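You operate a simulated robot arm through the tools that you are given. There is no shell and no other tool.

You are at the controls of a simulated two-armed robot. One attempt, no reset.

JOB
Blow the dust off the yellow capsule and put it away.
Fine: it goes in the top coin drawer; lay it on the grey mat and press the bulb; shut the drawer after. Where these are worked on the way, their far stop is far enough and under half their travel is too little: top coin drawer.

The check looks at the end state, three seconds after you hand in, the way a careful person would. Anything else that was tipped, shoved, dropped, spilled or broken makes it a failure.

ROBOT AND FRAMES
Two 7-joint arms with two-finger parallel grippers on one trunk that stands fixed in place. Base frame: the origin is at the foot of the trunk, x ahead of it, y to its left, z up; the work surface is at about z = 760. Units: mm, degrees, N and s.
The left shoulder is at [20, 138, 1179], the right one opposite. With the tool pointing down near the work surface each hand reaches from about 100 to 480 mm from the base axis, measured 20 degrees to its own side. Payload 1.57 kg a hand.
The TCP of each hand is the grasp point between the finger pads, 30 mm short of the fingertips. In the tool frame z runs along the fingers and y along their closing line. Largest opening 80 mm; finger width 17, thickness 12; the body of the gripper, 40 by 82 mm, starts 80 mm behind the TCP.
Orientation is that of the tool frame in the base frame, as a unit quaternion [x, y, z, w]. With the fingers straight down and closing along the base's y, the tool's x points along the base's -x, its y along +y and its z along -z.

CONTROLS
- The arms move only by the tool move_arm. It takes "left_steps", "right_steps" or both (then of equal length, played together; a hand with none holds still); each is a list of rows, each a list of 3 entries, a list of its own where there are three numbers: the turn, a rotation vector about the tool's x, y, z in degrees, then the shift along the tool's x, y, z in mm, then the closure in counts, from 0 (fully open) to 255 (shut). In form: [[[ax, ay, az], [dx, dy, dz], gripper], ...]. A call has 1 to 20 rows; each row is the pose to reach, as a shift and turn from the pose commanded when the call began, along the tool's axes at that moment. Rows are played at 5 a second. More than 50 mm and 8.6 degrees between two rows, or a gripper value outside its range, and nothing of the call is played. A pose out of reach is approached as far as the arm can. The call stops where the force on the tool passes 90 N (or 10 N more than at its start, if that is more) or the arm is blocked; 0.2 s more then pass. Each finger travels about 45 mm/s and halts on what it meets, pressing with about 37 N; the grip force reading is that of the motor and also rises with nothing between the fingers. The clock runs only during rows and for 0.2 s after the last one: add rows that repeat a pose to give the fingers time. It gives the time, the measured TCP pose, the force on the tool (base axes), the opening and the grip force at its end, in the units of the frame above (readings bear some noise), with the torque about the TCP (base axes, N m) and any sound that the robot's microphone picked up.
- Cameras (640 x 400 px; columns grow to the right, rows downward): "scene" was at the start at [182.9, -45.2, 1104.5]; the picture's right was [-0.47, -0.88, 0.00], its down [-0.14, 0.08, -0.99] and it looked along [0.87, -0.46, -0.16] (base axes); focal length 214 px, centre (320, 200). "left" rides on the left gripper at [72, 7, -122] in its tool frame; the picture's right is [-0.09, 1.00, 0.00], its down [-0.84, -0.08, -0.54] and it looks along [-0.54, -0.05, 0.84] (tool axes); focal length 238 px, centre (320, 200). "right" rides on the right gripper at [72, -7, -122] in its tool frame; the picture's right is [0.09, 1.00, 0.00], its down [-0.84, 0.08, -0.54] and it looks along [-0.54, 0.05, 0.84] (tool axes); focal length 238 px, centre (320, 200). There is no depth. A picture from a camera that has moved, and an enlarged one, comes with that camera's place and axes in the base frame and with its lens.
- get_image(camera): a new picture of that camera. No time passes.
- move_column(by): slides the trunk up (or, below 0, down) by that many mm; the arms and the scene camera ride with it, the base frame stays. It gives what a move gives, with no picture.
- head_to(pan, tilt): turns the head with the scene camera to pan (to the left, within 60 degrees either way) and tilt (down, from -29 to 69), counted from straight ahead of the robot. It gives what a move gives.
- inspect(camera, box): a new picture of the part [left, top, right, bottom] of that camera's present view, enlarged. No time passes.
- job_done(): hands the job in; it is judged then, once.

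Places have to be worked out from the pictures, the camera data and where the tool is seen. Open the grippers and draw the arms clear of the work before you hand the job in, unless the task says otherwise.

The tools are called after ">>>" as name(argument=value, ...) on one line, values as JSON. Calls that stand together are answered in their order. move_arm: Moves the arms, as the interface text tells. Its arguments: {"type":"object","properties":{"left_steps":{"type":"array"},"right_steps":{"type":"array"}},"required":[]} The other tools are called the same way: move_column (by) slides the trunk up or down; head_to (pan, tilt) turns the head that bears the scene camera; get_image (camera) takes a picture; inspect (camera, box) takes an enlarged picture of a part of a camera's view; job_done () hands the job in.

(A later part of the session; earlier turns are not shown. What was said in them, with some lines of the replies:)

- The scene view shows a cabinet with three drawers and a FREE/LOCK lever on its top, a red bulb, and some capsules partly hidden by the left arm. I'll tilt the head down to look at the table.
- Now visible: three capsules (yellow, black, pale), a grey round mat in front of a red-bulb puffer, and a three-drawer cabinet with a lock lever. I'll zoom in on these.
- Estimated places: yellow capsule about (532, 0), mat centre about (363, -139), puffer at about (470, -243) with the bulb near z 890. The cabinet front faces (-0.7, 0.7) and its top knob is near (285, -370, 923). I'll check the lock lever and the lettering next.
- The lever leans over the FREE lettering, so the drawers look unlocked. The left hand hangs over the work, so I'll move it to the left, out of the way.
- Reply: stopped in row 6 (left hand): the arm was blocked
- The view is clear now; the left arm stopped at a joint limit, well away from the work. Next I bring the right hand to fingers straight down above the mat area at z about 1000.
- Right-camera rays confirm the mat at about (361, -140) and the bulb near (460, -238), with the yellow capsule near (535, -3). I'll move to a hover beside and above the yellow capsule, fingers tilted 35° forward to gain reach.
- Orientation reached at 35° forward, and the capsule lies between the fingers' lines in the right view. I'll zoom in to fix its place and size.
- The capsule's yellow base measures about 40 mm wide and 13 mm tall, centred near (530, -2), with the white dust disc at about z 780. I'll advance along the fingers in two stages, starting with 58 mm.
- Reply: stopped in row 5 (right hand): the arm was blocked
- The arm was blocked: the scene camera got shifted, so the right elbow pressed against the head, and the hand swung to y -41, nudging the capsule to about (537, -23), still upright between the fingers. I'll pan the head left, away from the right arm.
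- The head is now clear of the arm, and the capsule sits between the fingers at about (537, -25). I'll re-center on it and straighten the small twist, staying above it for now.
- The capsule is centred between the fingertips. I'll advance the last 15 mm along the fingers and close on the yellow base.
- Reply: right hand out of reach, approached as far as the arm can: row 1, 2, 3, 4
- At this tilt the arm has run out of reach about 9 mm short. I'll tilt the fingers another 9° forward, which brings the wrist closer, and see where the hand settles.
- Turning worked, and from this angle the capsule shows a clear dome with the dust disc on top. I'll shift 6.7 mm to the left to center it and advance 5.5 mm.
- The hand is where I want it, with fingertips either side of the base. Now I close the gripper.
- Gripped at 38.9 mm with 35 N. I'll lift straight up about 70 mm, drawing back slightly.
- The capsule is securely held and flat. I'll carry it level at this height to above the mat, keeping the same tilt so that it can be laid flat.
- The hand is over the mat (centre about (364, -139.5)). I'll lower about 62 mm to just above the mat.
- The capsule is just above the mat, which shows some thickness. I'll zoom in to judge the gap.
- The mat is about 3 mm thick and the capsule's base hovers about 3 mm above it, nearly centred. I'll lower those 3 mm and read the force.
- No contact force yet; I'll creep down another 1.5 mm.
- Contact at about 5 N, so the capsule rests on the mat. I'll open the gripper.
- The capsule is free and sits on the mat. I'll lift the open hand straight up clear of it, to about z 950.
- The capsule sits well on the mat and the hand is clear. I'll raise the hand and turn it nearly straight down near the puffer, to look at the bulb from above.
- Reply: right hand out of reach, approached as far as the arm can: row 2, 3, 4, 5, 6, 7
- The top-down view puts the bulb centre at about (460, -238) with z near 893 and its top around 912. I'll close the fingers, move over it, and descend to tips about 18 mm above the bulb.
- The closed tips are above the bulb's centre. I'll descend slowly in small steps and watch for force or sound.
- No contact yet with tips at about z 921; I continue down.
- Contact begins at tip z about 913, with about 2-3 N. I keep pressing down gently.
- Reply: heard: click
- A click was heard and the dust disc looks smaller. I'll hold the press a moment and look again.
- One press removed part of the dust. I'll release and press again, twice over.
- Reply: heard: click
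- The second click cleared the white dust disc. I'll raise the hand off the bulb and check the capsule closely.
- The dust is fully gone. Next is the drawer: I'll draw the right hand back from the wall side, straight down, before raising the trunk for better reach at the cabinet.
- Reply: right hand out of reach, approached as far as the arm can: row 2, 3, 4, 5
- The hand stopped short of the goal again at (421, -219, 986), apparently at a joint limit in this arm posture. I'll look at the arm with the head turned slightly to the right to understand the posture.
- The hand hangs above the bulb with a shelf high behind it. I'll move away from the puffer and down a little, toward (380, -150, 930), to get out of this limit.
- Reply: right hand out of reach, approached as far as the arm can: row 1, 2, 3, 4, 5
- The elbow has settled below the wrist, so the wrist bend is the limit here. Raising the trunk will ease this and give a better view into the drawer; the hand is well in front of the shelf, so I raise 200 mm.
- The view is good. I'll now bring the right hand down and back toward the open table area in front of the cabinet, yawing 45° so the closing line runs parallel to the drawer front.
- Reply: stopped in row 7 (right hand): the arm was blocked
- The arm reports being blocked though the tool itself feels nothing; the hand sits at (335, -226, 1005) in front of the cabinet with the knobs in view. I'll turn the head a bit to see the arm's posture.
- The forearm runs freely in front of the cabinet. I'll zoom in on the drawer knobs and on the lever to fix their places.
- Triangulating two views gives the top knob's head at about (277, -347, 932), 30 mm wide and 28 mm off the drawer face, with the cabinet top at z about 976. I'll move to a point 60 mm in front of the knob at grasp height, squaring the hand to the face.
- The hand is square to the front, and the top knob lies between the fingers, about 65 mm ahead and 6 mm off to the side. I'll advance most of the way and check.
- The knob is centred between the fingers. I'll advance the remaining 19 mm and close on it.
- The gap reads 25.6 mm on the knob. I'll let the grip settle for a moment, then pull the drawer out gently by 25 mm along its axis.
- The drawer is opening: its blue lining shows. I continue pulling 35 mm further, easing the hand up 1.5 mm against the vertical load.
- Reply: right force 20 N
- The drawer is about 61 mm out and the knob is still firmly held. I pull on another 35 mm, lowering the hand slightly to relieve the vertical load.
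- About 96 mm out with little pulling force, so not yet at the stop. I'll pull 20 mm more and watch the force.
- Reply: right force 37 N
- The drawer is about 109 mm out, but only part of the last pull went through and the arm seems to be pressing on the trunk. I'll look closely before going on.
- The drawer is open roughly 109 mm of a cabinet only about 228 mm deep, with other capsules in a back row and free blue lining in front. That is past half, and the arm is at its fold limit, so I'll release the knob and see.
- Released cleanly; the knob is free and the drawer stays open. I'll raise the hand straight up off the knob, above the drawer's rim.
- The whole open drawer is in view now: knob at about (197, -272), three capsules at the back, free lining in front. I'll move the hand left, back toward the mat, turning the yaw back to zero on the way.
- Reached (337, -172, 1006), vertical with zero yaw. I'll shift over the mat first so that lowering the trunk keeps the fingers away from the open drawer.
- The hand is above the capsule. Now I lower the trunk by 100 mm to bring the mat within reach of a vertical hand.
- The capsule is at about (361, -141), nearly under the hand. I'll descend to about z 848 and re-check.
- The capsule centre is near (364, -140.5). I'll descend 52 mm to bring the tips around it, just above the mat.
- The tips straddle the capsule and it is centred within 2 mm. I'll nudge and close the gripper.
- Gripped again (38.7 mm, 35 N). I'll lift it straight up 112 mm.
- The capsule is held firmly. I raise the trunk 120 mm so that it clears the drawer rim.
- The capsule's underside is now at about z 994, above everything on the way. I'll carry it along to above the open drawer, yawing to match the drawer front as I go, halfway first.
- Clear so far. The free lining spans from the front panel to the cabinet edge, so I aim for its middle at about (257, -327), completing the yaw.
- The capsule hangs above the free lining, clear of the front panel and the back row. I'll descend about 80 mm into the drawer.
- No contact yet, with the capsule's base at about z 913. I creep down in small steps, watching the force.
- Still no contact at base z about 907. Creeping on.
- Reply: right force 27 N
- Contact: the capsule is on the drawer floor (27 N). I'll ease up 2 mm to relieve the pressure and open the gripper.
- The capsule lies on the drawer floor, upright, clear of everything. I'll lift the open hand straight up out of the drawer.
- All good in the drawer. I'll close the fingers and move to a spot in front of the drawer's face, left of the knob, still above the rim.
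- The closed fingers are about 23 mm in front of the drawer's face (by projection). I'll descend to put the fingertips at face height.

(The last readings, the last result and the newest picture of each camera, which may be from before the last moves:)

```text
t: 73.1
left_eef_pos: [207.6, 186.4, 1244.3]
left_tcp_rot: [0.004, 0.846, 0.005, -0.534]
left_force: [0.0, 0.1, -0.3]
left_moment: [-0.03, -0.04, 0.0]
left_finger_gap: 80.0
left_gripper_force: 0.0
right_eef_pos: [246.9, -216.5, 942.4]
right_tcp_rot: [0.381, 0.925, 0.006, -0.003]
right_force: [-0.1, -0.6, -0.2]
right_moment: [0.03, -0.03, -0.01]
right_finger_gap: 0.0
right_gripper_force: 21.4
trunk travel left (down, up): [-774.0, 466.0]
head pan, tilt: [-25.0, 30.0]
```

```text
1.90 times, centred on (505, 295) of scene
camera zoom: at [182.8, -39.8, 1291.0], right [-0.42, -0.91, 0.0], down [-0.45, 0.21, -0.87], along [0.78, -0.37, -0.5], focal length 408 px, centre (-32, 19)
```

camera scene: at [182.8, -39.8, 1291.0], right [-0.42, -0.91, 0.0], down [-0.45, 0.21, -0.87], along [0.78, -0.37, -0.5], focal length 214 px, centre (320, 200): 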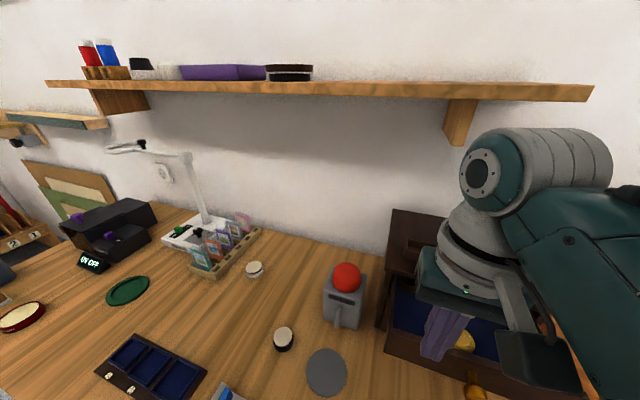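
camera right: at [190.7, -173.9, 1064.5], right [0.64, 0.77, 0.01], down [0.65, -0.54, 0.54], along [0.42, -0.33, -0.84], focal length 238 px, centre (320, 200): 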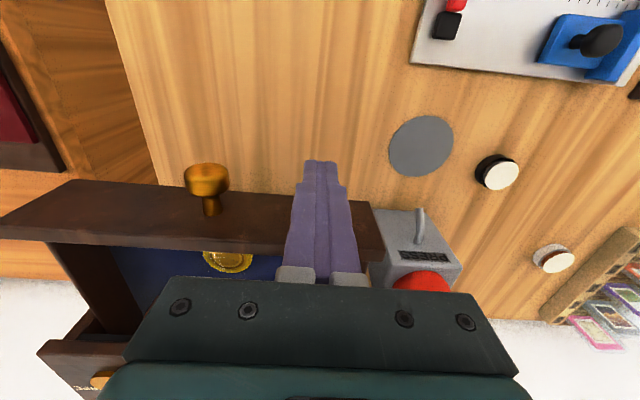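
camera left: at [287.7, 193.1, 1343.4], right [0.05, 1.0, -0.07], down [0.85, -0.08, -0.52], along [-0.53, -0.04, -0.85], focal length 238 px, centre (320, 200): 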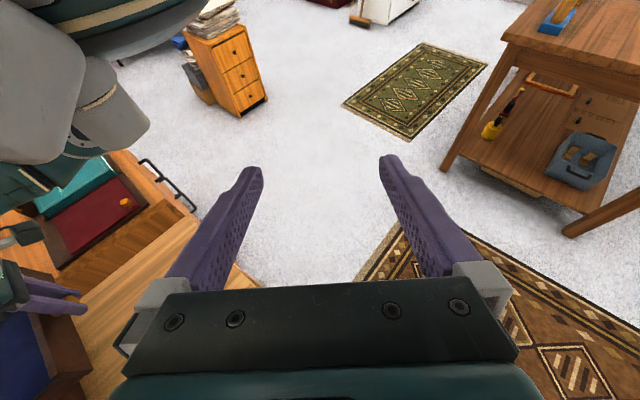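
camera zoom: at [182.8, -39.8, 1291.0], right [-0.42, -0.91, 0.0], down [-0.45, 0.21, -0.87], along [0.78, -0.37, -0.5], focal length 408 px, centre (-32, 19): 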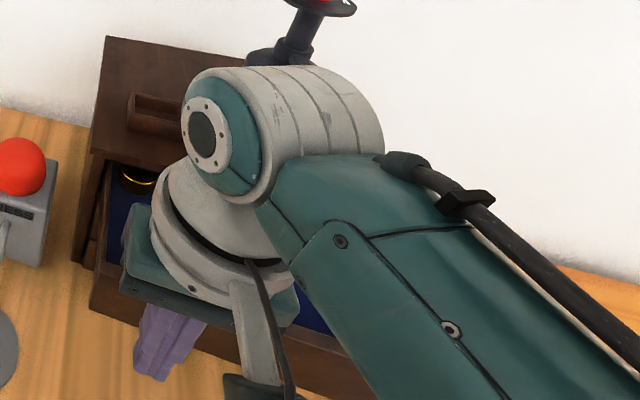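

The fingertips are in front of the face. I'll push the drawer in along its axis, first 45 mm of hand travel, while sliding 15 mm toward the middle.

>>> move_arm(right_steps=[[[0, 0, 0], [-6, -10, 0], 255], [[0, 0, 0], [-14, -15, 0], 255], [[0, 0, 0], [-22, -15, 0], 255], [[0, 0, 0], [-30, -15, 0], 255], [[0, 0, 0], [-38, -15, 0], 255], [[0, 0, 0], [-45, -15, 0], 255], [[0, 0, 0], [-45, -15, 0], 255]])

>>> get_image(camera="right")

```text
t: 74.7
left_eef_pos: [207.4, 186.4, 1242.7]
left_tcp_rot: [0.004, 0.845, 0.005, -0.534]
left_force: [-0.4, 0.1, -0.2]
left_moment: [-0.01, 0.0, 0.01]
left_finger_gap: 80.3
left_gripper_force: 0.0
right_eef_pos: [267.6, -258.9, 942.7]
right_tcp_rot: [0.38, 0.925, 0.006, -0.002]
right_force: [-0.5, 0.6, -0.1]
right_moment: [-0.01, 0.0, -0.01]
right_finger_gap: 0.0
right_gripper_force: 20.9
trunk travel left (down, up): [-774.0, 466.0]
head pan, tilt: [-25.0, 30.0]
```

```text
taken
camera right: at [211.6, -216.7, 1065.7], right [0.63, 0.77, 0.01], down [0.65, -0.54, 0.54], along [0.42, -0.33, -0.84], focal length 238 px, centre (320, 200)
```

right: 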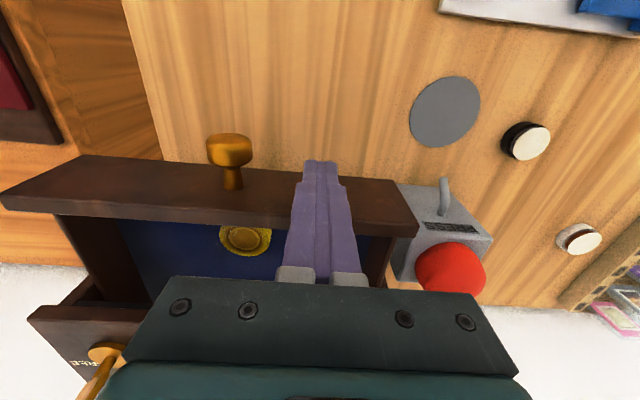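

The drawer moved in about 26 mm with the capsule undisturbed. I'll push another 45 mm.

>>> move_arm(right_steps=[[[0, 0, 0], [-9, 0, 0], 255], [[0, 0, 0], [-18, 0, 0], 255], [[0, 0, 0], [-27, 0, 0], 255], [[0, 0, 0], [-36, 0, 0], 255], [[0, 0, 0], [-45, 0, 0], 255], [[0, 0, 0], [-45, 0, 0], 255]])

>>> get_image(camera="right")

>>> get_image(camera="scene")

```text
t: 76.1
left_eef_pos: [208.3, 188.2, 1244.9]
left_tcp_rot: [0.004, 0.846, 0.006, -0.534]
left_force: [-0.2, 0.8, -0.3]
left_moment: [-0.03, 0.0, 0.02]
left_finger_gap: 80.0
left_gripper_force: 0.2
right_eef_pos: [300.5, -291.4, 943.5]
right_tcp_rot: [0.381, 0.924, 0.006, -0.001]
right_force: [-0.2, -0.1, 0.5]
right_moment: [-0.01, 0.01, 0.02]
right_finger_gap: 0.1
right_gripper_force: 22.0
trunk travel left (down, up): [-774.0, 466.0]
head pan, tilt: [-25.0, 30.0]
```

```text
taken
camera right: at [244.5, -248.0, 1065.2], right [0.63, 0.77, 0.01], down [0.65, -0.54, 0.54], along [0.42, -0.33, -0.84], focal length 238 px, centre (320, 200)
```

right: 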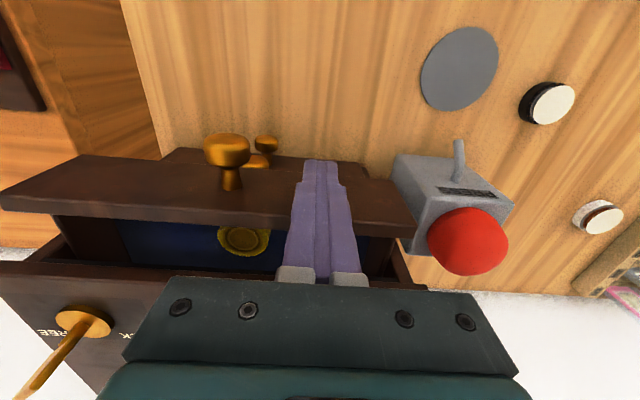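

```text
taken
camera scene: at [182.8, -39.8, 1291.0], right [-0.42, -0.91, 0.0], down [-0.45, 0.21, -0.87], along [0.78, -0.37, -0.5], focal length 214 px, centre (320, 200)
```

scene: 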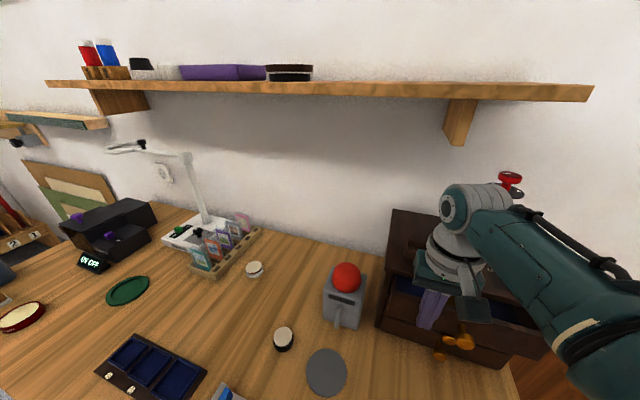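

About 71 mm in, 38 mm to go. To finish without the fingers meeting the overhanging top board, I'll back off, slide over in front of the knob, and push on the knob head instead.

>>> move_arm(right_steps=[[[0, 0, 0], [16, 0, 0], 255], [[0, 0, 0], [34, 0, 0], 255], [[0, 0, 0], [52, 0, 0], 255], [[0, 0, 0], [54, -20, 0], 255], [[0, 0, 0], [54, -40, 0], 255], [[0, 0, 0], [54, -59, 0], 255], [[0, 0, 0], [54, -59, 0], 255]])

>>> get_image(camera="right")

>>> inspect(camera="scene", box=[370, 190, 640, 400])

```text
t: 77.7
left_eef_pos: [208.2, 185.7, 1244.2]
left_tcp_rot: [0.004, 0.845, 0.005, -0.534]
left_force: [0.6, -0.4, -0.1]
left_moment: [-0.03, -0.01, -0.01]
left_finger_gap: 80.0
left_gripper_force: 0.2
right_eef_pos: [218.7, -293.8, 942.9]
right_tcp_rot: [0.381, 0.925, 0.006, -0.002]
right_force: [-0.4, -0.5, -0.3]
right_moment: [-0.02, -0.01, 0.02]
right_finger_gap: 0.0
right_gripper_force: 21.2
trunk travel left (down, up): [-774.0, 466.0]
head pan, tilt: [-25.0, 30.0]
```

```text
taken
camera right: at [162.2, -251.1, 1064.4], right [0.63, 0.77, 0.01], down [0.65, -0.54, 0.54], along [0.42, -0.33, -0.84], focal length 238 px, centre (320, 200)
```

right: 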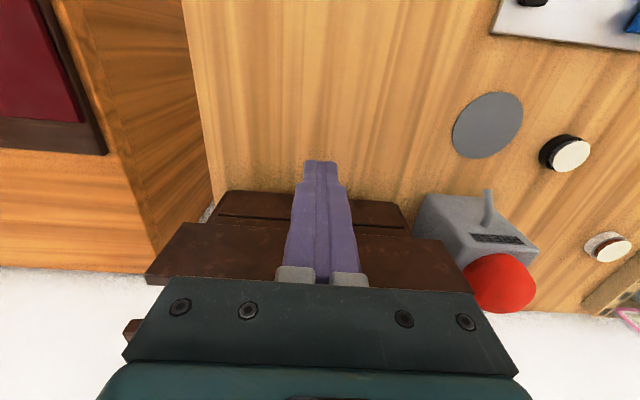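

```text
1.90 times, centred on (505, 295) of scene
camera zoom: at [182.8, -39.8, 1291.0], right [-0.42, -0.91, 0.0], down [-0.45, 0.21, -0.87], along [0.78, -0.37, -0.5], focal length 408 px, centre (-32, 19)
```

zoom: 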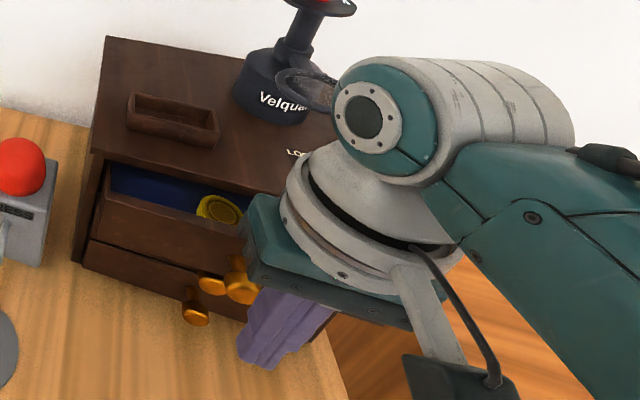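

The fingers are aligned with the knob. I'll push in along the drawer axis, 40 mm first.

>>> move_arm(right_steps=[[[0, 0, 0], [-8, 2.5, 0], 255], [[0, 0, 0], [-16, 2.5, 0], 255], [[0, 0, 0], [-24, 2.5, 0], 255], [[0, 0, 0], [-32, 2.5, 0], 255], [[0, 0, 0], [-40, 2.5, 0], 255], [[0, 0, 0], [-40, 2.5, 0], 255]])

>>> get_image(camera="right")

>>> inspect(camera="scene", box=[370, 190, 640, 400])

```text
t: 79.1
left_eef_pos: [208.9, 186.1, 1244.0]
left_tcp_rot: [0.005, 0.846, 0.006, -0.533]
left_force: [0.0, -0.6, 0.0]
left_moment: [-0.01, 0.0, -0.01]
left_finger_gap: 79.9
left_gripper_force: 0.0
right_eef_pos: [250.3, -321.2, 941.8]
right_tcp_rot: [0.379, 0.925, 0.006, -0.002]
right_force: [-0.6, -0.6, 0.2]
right_moment: [-0.02, 0.0, 0.0]
right_finger_gap: 0.1
right_gripper_force: 21.0
trunk travel left (down, up): [-774.0, 466.0]
head pan, tilt: [-25.0, 30.0]
```

```text
taken
camera right: at [194.0, -277.9, 1064.6], right [0.63, 0.77, 0.01], down [0.65, -0.54, 0.54], along [0.42, -0.33, -0.84], focal length 238 px, centre (320, 200)
```

right: 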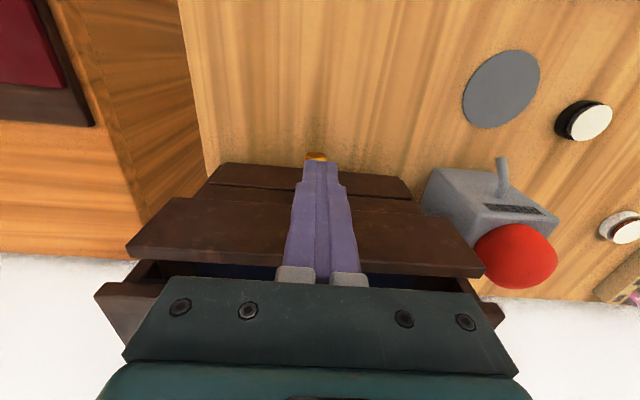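

```text
1.90 times, centred on (505, 295) of scene
camera zoom: at [182.8, -39.8, 1291.0], right [-0.42, -0.91, 0.0], down [-0.45, 0.21, -0.87], along [0.78, -0.37, -0.5], focal length 408 px, centre (-32, 19)
```

zoom: 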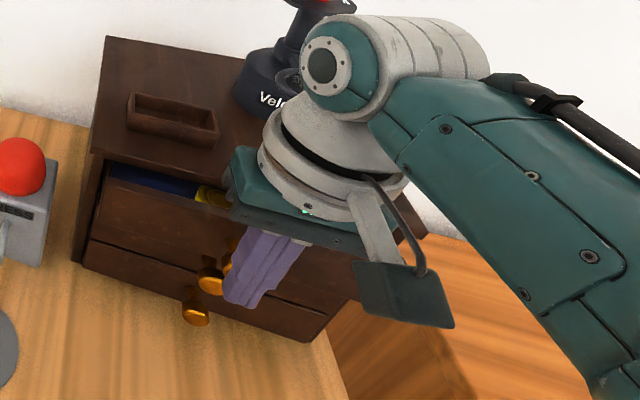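

The drawer has moved in further, with a narrow gap left. I'll push on another 18 mm, watching for the stop.

>>> move_arm(right_steps=[[[0, 0, 0], [-5, 0, 0], 255], [[0, 0, 0], [-10, 0, 0], 255], [[0, 0, 0], [-14, 0, 0], 255], [[0, 0, 0], [-18, 0, 0], 255], [[0, 0, 0], [-18, 0, 0], 255]])

>>> inspect(camera="scene", box=[370, 190, 640, 400])

```text
t: 80.3
left_eef_pos: [208.3, 187.0, 1245.1]
left_tcp_rot: [0.003, 0.846, 0.005, -0.534]
left_force: [0.2, 0.2, 0.5]
left_moment: [0.0, 0.02, 0.0]
left_finger_gap: 79.8
left_gripper_force: 0.1
right_eef_pos: [264.4, -334.9, 941.9]
right_tcp_rot: [0.381, 0.925, 0.007, -0.001]
right_force: [-0.5, -0.4, 0.7]
right_moment: [0.03, -0.03, 0.0]
right_finger_gap: 0.0
right_gripper_force: 21.5
trunk travel left (down, up): [-774.0, 466.0]
head pan, tilt: [-25.0, 30.0]
```

```text
1.90 times, centred on (505, 295) of scene
camera zoom: at [182.8, -39.8, 1291.0], right [-0.42, -0.91, 0.0], down [-0.45, 0.21, -0.87], along [0.78, -0.37, -0.5], focal length 408 px, centre (-32, 19)
```

zoom: 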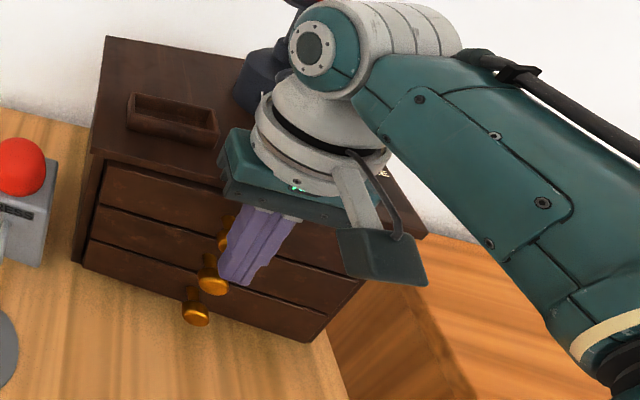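

The lining is no longer visible, but there is no stop force yet. I'll press a few millimetres more.

>>> move_arm(right_steps=[[[0, 0, 0], [-3, 0, 0], 255], [[0, 0, 0], [-6, 0, 0], 255], [[0, 0, 0], [-6, 0, 0], 255]])

>>> inspect(camera="scene", box=[390, 220, 540, 340])

```text
t: 81.1
left_eef_pos: [207.5, 187.6, 1244.4]
left_tcp_rot: [0.003, 0.845, 0.005, -0.534]
left_force: [-0.3, -0.1, -0.3]
left_moment: [-0.01, -0.02, 0.0]
left_finger_gap: 80.0
left_gripper_force: 0.1
right_eef_pos: [266.8, -337.4, 941.2]
right_tcp_rot: [0.38, 0.925, 0.007, -0.002]
right_force: [-2.3, 2.7, 2.2]
right_moment: [-0.01, 0.03, 0.02]
right_finger_gap: 0.0
right_gripper_force: 21.6
trunk travel left (down, up): [-774.0, 466.0]
head pan, tilt: [-25.0, 30.0]
```

```text
3.33 times, centred on (465, 280) of scene
camera zoom: at [182.6, -39.6, 1291.0], right [-0.42, -0.91, 0.0], down [-0.45, 0.21, -0.87], along [0.78, -0.37, -0.5], focal length 715 px, centre (-163, -67)
```

zoom: 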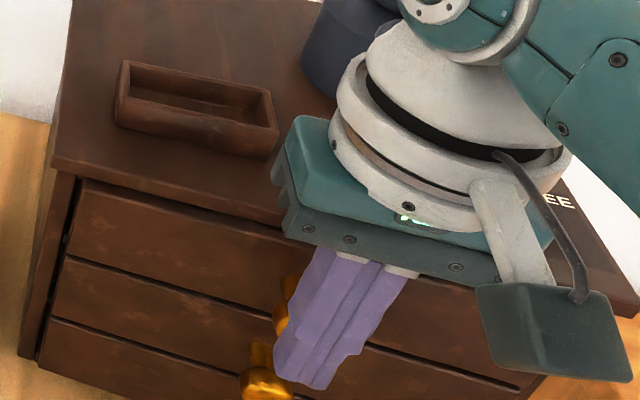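

A resisting force along the drawer axis is appearing. I'll press 6 mm more to be sure that it is home.

>>> move_arm(right_steps=[[[0, 0, 0], [-3, 0, 0], 255], [[0, 0, 0], [-6, 0, 0], 255], [[0, 0, 0], [-6, 0, 0], 255], [[0, 0, 0], [-6, 0, 0], 255]])

>>> inspect(camera="scene", box=[390, 220, 540, 340])

```text
t: 82.1
left_eef_pos: [205.5, 190.1, 1245.4]
left_tcp_rot: [0.002, 0.845, 0.007, -0.535]
left_force: [0.2, 0.2, -0.2]
left_moment: [0.0, 0.02, 0.0]
left_finger_gap: 80.2
left_gripper_force: 0.1
right_eef_pos: [266.3, -337.8, 940.4]
right_tcp_rot: [0.38, 0.925, 0.009, -0.009]
right_force: [-19.9, 20.4, 11.0]
right_moment: [0.34, -0.02, 0.03]
right_finger_gap: 0.0
right_gripper_force: 21.7
trunk travel left (down, up): [-774.0, 466.0]
head pan, tilt: [-25.0, 30.0]
```

```text
3.33 times, centred on (465, 280) of scene
camera zoom: at [180.9, -37.8, 1290.3], right [-0.42, -0.91, 0.0], down [-0.46, 0.21, -0.86], along [0.78, -0.36, -0.5], focal length 715 px, centre (-163, -67)
```

zoom: 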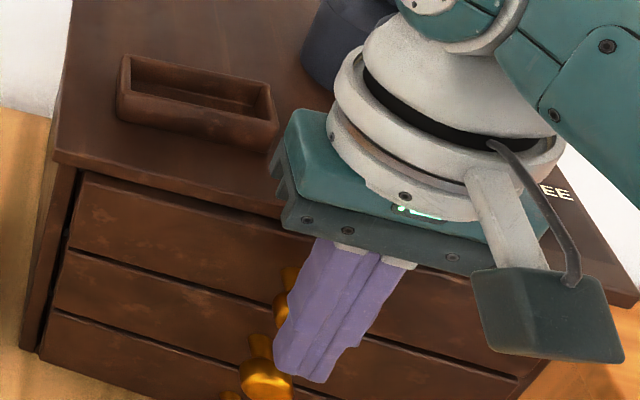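

The push built up to 28 N with no further motion, so the drawer is fully shut. I'll back the hand off from the knob.

>>> move_arm(right_steps=[[[0, 0, 0], [8, 0, 0], 255], [[0, 0, 0], [22, 0, 0], 255], [[0, 0, 0], [40, 0, 0], 255], [[0, 0, 0], [60, 0, 0], 255], [[0, 0, 0], [68, 20, -10], 255], [[0, 0, 0], [70, 45, -25], 255], [[0, 0, 0], [70, 70, -45], 255], [[0, 0, 0], [70, 70, -45], 255]])

>>> get_image(camera="right")

>>> get_image(camera="scene")

```text
t: 83.9
left_eef_pos: [207.3, 187.0, 1244.3]
left_tcp_rot: [0.004, 0.846, 0.006, -0.534]
left_force: [0.2, 1.2, -0.1]
left_moment: [0.0, 0.0, 0.02]
left_finger_gap: 79.8
left_gripper_force: 0.1
right_eef_pos: [271.9, -243.5, 988.4]
right_tcp_rot: [0.38, 0.925, 0.007, -0.003]
right_force: [-0.1, 0.1, -0.3]
right_moment: [-0.03, -0.01, 0.03]
right_finger_gap: 0.1
right_gripper_force: 21.0
trunk travel left (down, up): [-774.0, 466.0]
head pan, tilt: [-25.0, 30.0]
```

```text
taken
camera right: at [215.7, -199.8, 1110.9], right [0.64, 0.77, 0.01], down [0.65, -0.54, 0.54], along [0.42, -0.33, -0.84], focal length 238 px, centre (320, 200)
```

right: 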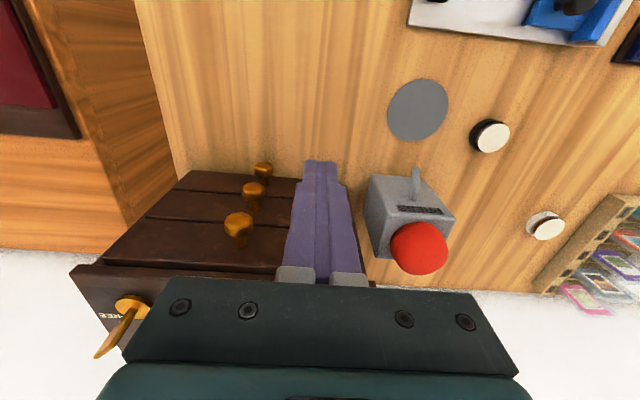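

```text
taken
camera scene: at [182.9, -39.8, 1291.0], right [-0.42, -0.91, 0.0], down [-0.45, 0.21, -0.87], along [0.78, -0.37, -0.5], focal length 214 px, centre (320, 200)
```

scene: 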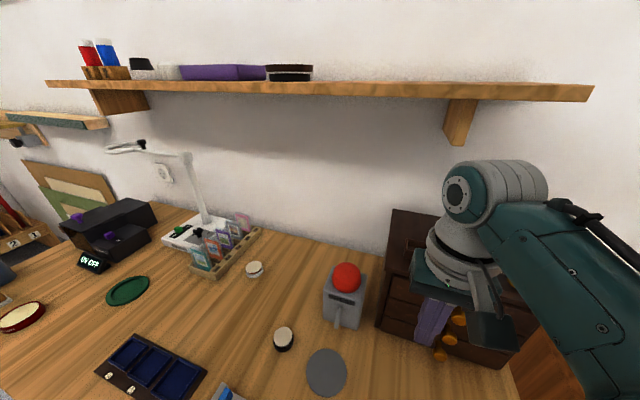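

The drawer is shut flush with the others. I'll raise the hand, open the gripper, and look over the whole scene.

>>> move_arm(right_steps=[[[0, 0, 0], [0, 10, -20], 200], [[0, 0, 0], [0, 20, -40], 100], [[0, 0, 0], [0, 30, -60], 0], [[0, 0, 0], [0, 30, -60], 0], [[0, 0, 0], [0, 30, -60], 0]])

>>> get_image(camera="right")

>>> get_image(camera="scene")

```text
t: 85.1
left_eef_pos: [207.6, 186.1, 1244.5]
left_tcp_rot: [0.004, 0.846, 0.005, -0.534]
left_force: [-0.1, 0.5, -0.5]
left_moment: [0.03, 0.0, 0.03]
left_finger_gap: 80.0
left_gripper_force: 0.0
right_eef_pos: [293.3, -234.7, 1049.4]
right_tcp_rot: [0.383, 0.924, -0.006, 0.004]
right_force: [-0.2, 1.0, 0.0]
right_moment: [0.01, 0.03, -0.01]
right_finger_gap: 80.2
right_gripper_force: 0.1
trunk travel left (down, up): [-774.0, 466.0]
head pan, tilt: [-25.0, 30.0]
```

```text
taken
camera right: at [236.8, -188.3, 1170.2], right [0.64, 0.77, -0.01], down [0.64, -0.53, 0.55], along [0.42, -0.36, -0.83], focal length 238 px, centre (320, 200)
```

right: 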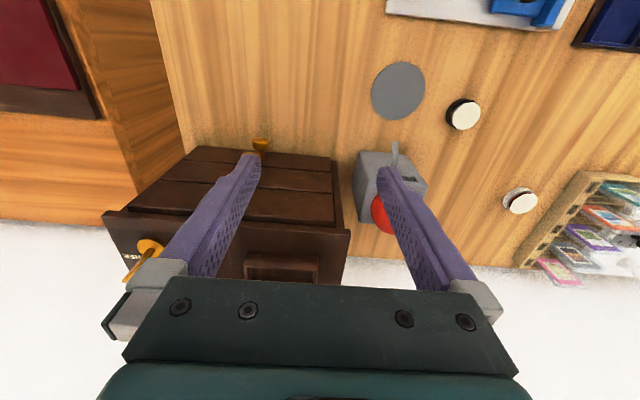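

```text
taken
camera scene: at [182.8, -39.8, 1291.0], right [-0.42, -0.91, 0.0], down [-0.45, 0.21, -0.87], along [0.78, -0.37, -0.5], focal length 214 px, centre (320, 200)
```

scene: 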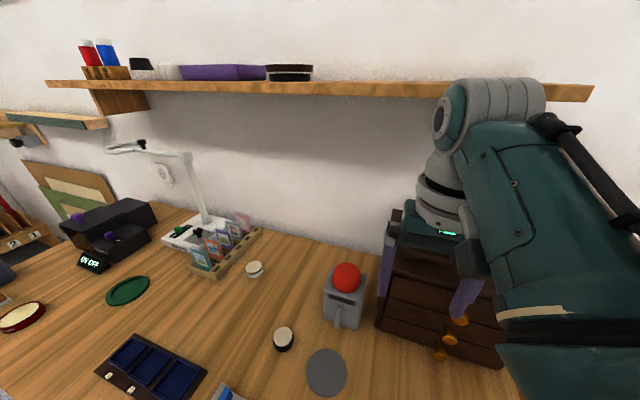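

The table items (black and pale capsules, puffer, cards, gauge) look untouched and the drawer is shut. I'll raise the trunk 150 mm to draw both arms well clear.

>>> move_column(by=150)

>>> head_to(pan=-30, tilt=48)

>>> get_image(camera="scene")

>>> get_image(camera="right")

```text
t: 86.9
left_eef_pos: [209.6, 186.7, 1394.3]
left_tcp_rot: [0.003, 0.845, 0.005, -0.534]
left_force: [-0.2, -0.2, 0.4]
left_moment: [-0.02, 0.0, 0.02]
left_finger_gap: 79.9
left_gripper_force: 0.0
right_eef_pos: [291.2, -235.3, 1198.1]
right_tcp_rot: [0.384, 0.924, -0.005, 0.002]
right_force: [-0.1, 0.8, 1.0]
right_moment: [0.0, -0.01, -0.03]
right_finger_gap: 80.1
right_gripper_force: 0.1
trunk travel left (down, up): [-924.0, 316.0]
head pan, tilt: [-25.0, 30.0]
```

```text
t: 87.7
left_eef_pos: [208.5, 186.7, 1395.1]
left_tcp_rot: [0.004, 0.846, 0.006, -0.533]
left_force: [0.6, 0.7, -0.2]
left_moment: [-0.02, 0.04, -0.03]
left_finger_gap: 79.9
left_gripper_force: 0.1
right_eef_pos: [292.0, -234.8, 1198.2]
right_tcp_rot: [0.384, 0.923, -0.006, 0.003]
right_force: [0.1, 0.3, -0.1]
right_moment: [0.04, 0.0, 0.01]
right_finger_gap: 80.0
right_gripper_force: 0.0
trunk travel left (down, up): [-924.0, 316.0]
head pan, tilt: [-30.0, 48.0]
```

```text
taken
camera scene: at [169.1, -41.0, 1414.3], right [-0.5, -0.87, 0.0], down [-0.64, 0.37, -0.67], along [0.58, -0.33, -0.74], focal length 214 px, centre (320, 200)
```

scene: 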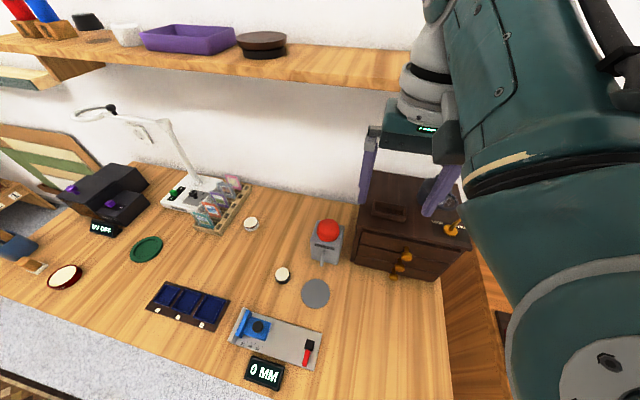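

```text
taken
camera right: at [236.1, -188.3, 1319.5], right [0.64, 0.77, -0.01], down [0.65, -0.53, 0.55], along [0.42, -0.36, -0.84], focal length 238 px, centre (320, 200)
```

right: 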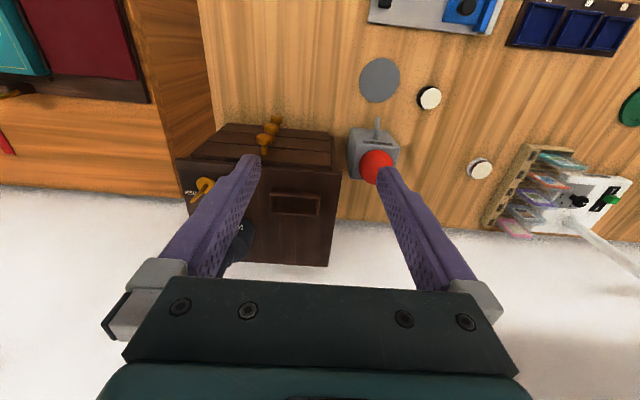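

Both arms are clear and everything stands in place. One last close look at the drawer front before handing in.

>>> inspect(camera="scene", box=[290, 160, 480, 310])

>>> inspect(camera="right", box=[160, 90, 420, 270])

```text
2.67 times, centred on (385, 235) of scene
camera zoom: at [169.1, -41.0, 1414.3], right [-0.5, -0.87, 0.0], down [-0.64, 0.37, -0.67], along [0.58, -0.33, -0.74], focal length 572 px, centre (147, 107)
```

zoom: 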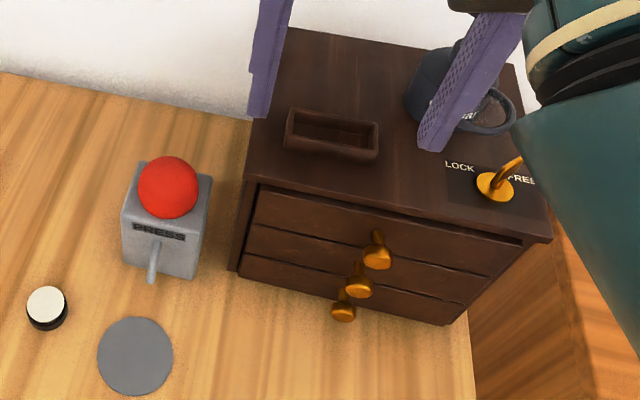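

```text
2.22 times, centred on (290, 180) of right
camera zoom: at [236.1, -188.3, 1319.5], right [0.64, 0.77, -0.01], down [0.65, -0.53, 0.55], along [0.42, -0.36, -0.84], focal length 530 px, centre (387, 244)
```

zoom: 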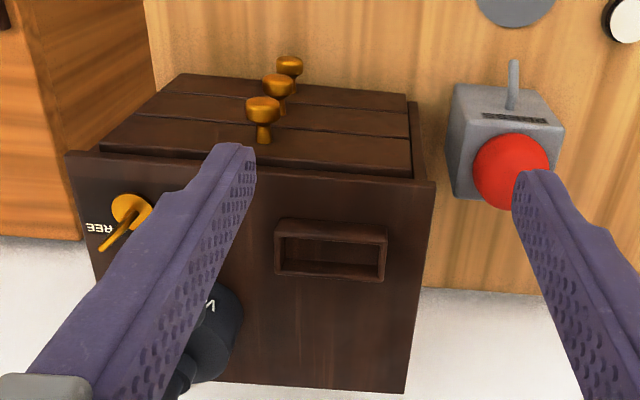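

The top drawer is flush with the other two, the lever is still where it was, the mat is empty, and the grippers are open and clear. I'm handing the job in.

>>> job_done()

```text
The job is handed in.
```

The yellow capsule has been dusted and put in the top coin drawer, and the drawer is shut. I've handed the job in; the result of the check hasn't come back.

- **Dusting:** I laid the capsule on the grey mat and pressed the bulb twice. The first press removed part of the dust and the second cleared it.
- **Drawer:** I pulled it out about 109 mm, which I judged to be past half its travel. I couldn't confirm it reached the far stop, because the arm ran out of room. After setting the capsule on the lining, in front of the three already there, I pushed the drawer in until it stopped and sat flush with the others.
- **Bump along the way:** while I was reaching for the capsule, the right arm pressed against the robot's head. The hand swung and pushed the capsule about 20 mm across the table. It stayed upright, and as far as the pictures show nothing else was moved.
- **At hand-in:** both grippers were open and the arms raised clear. The lock lever still pointed to FREE, as it did at the start.
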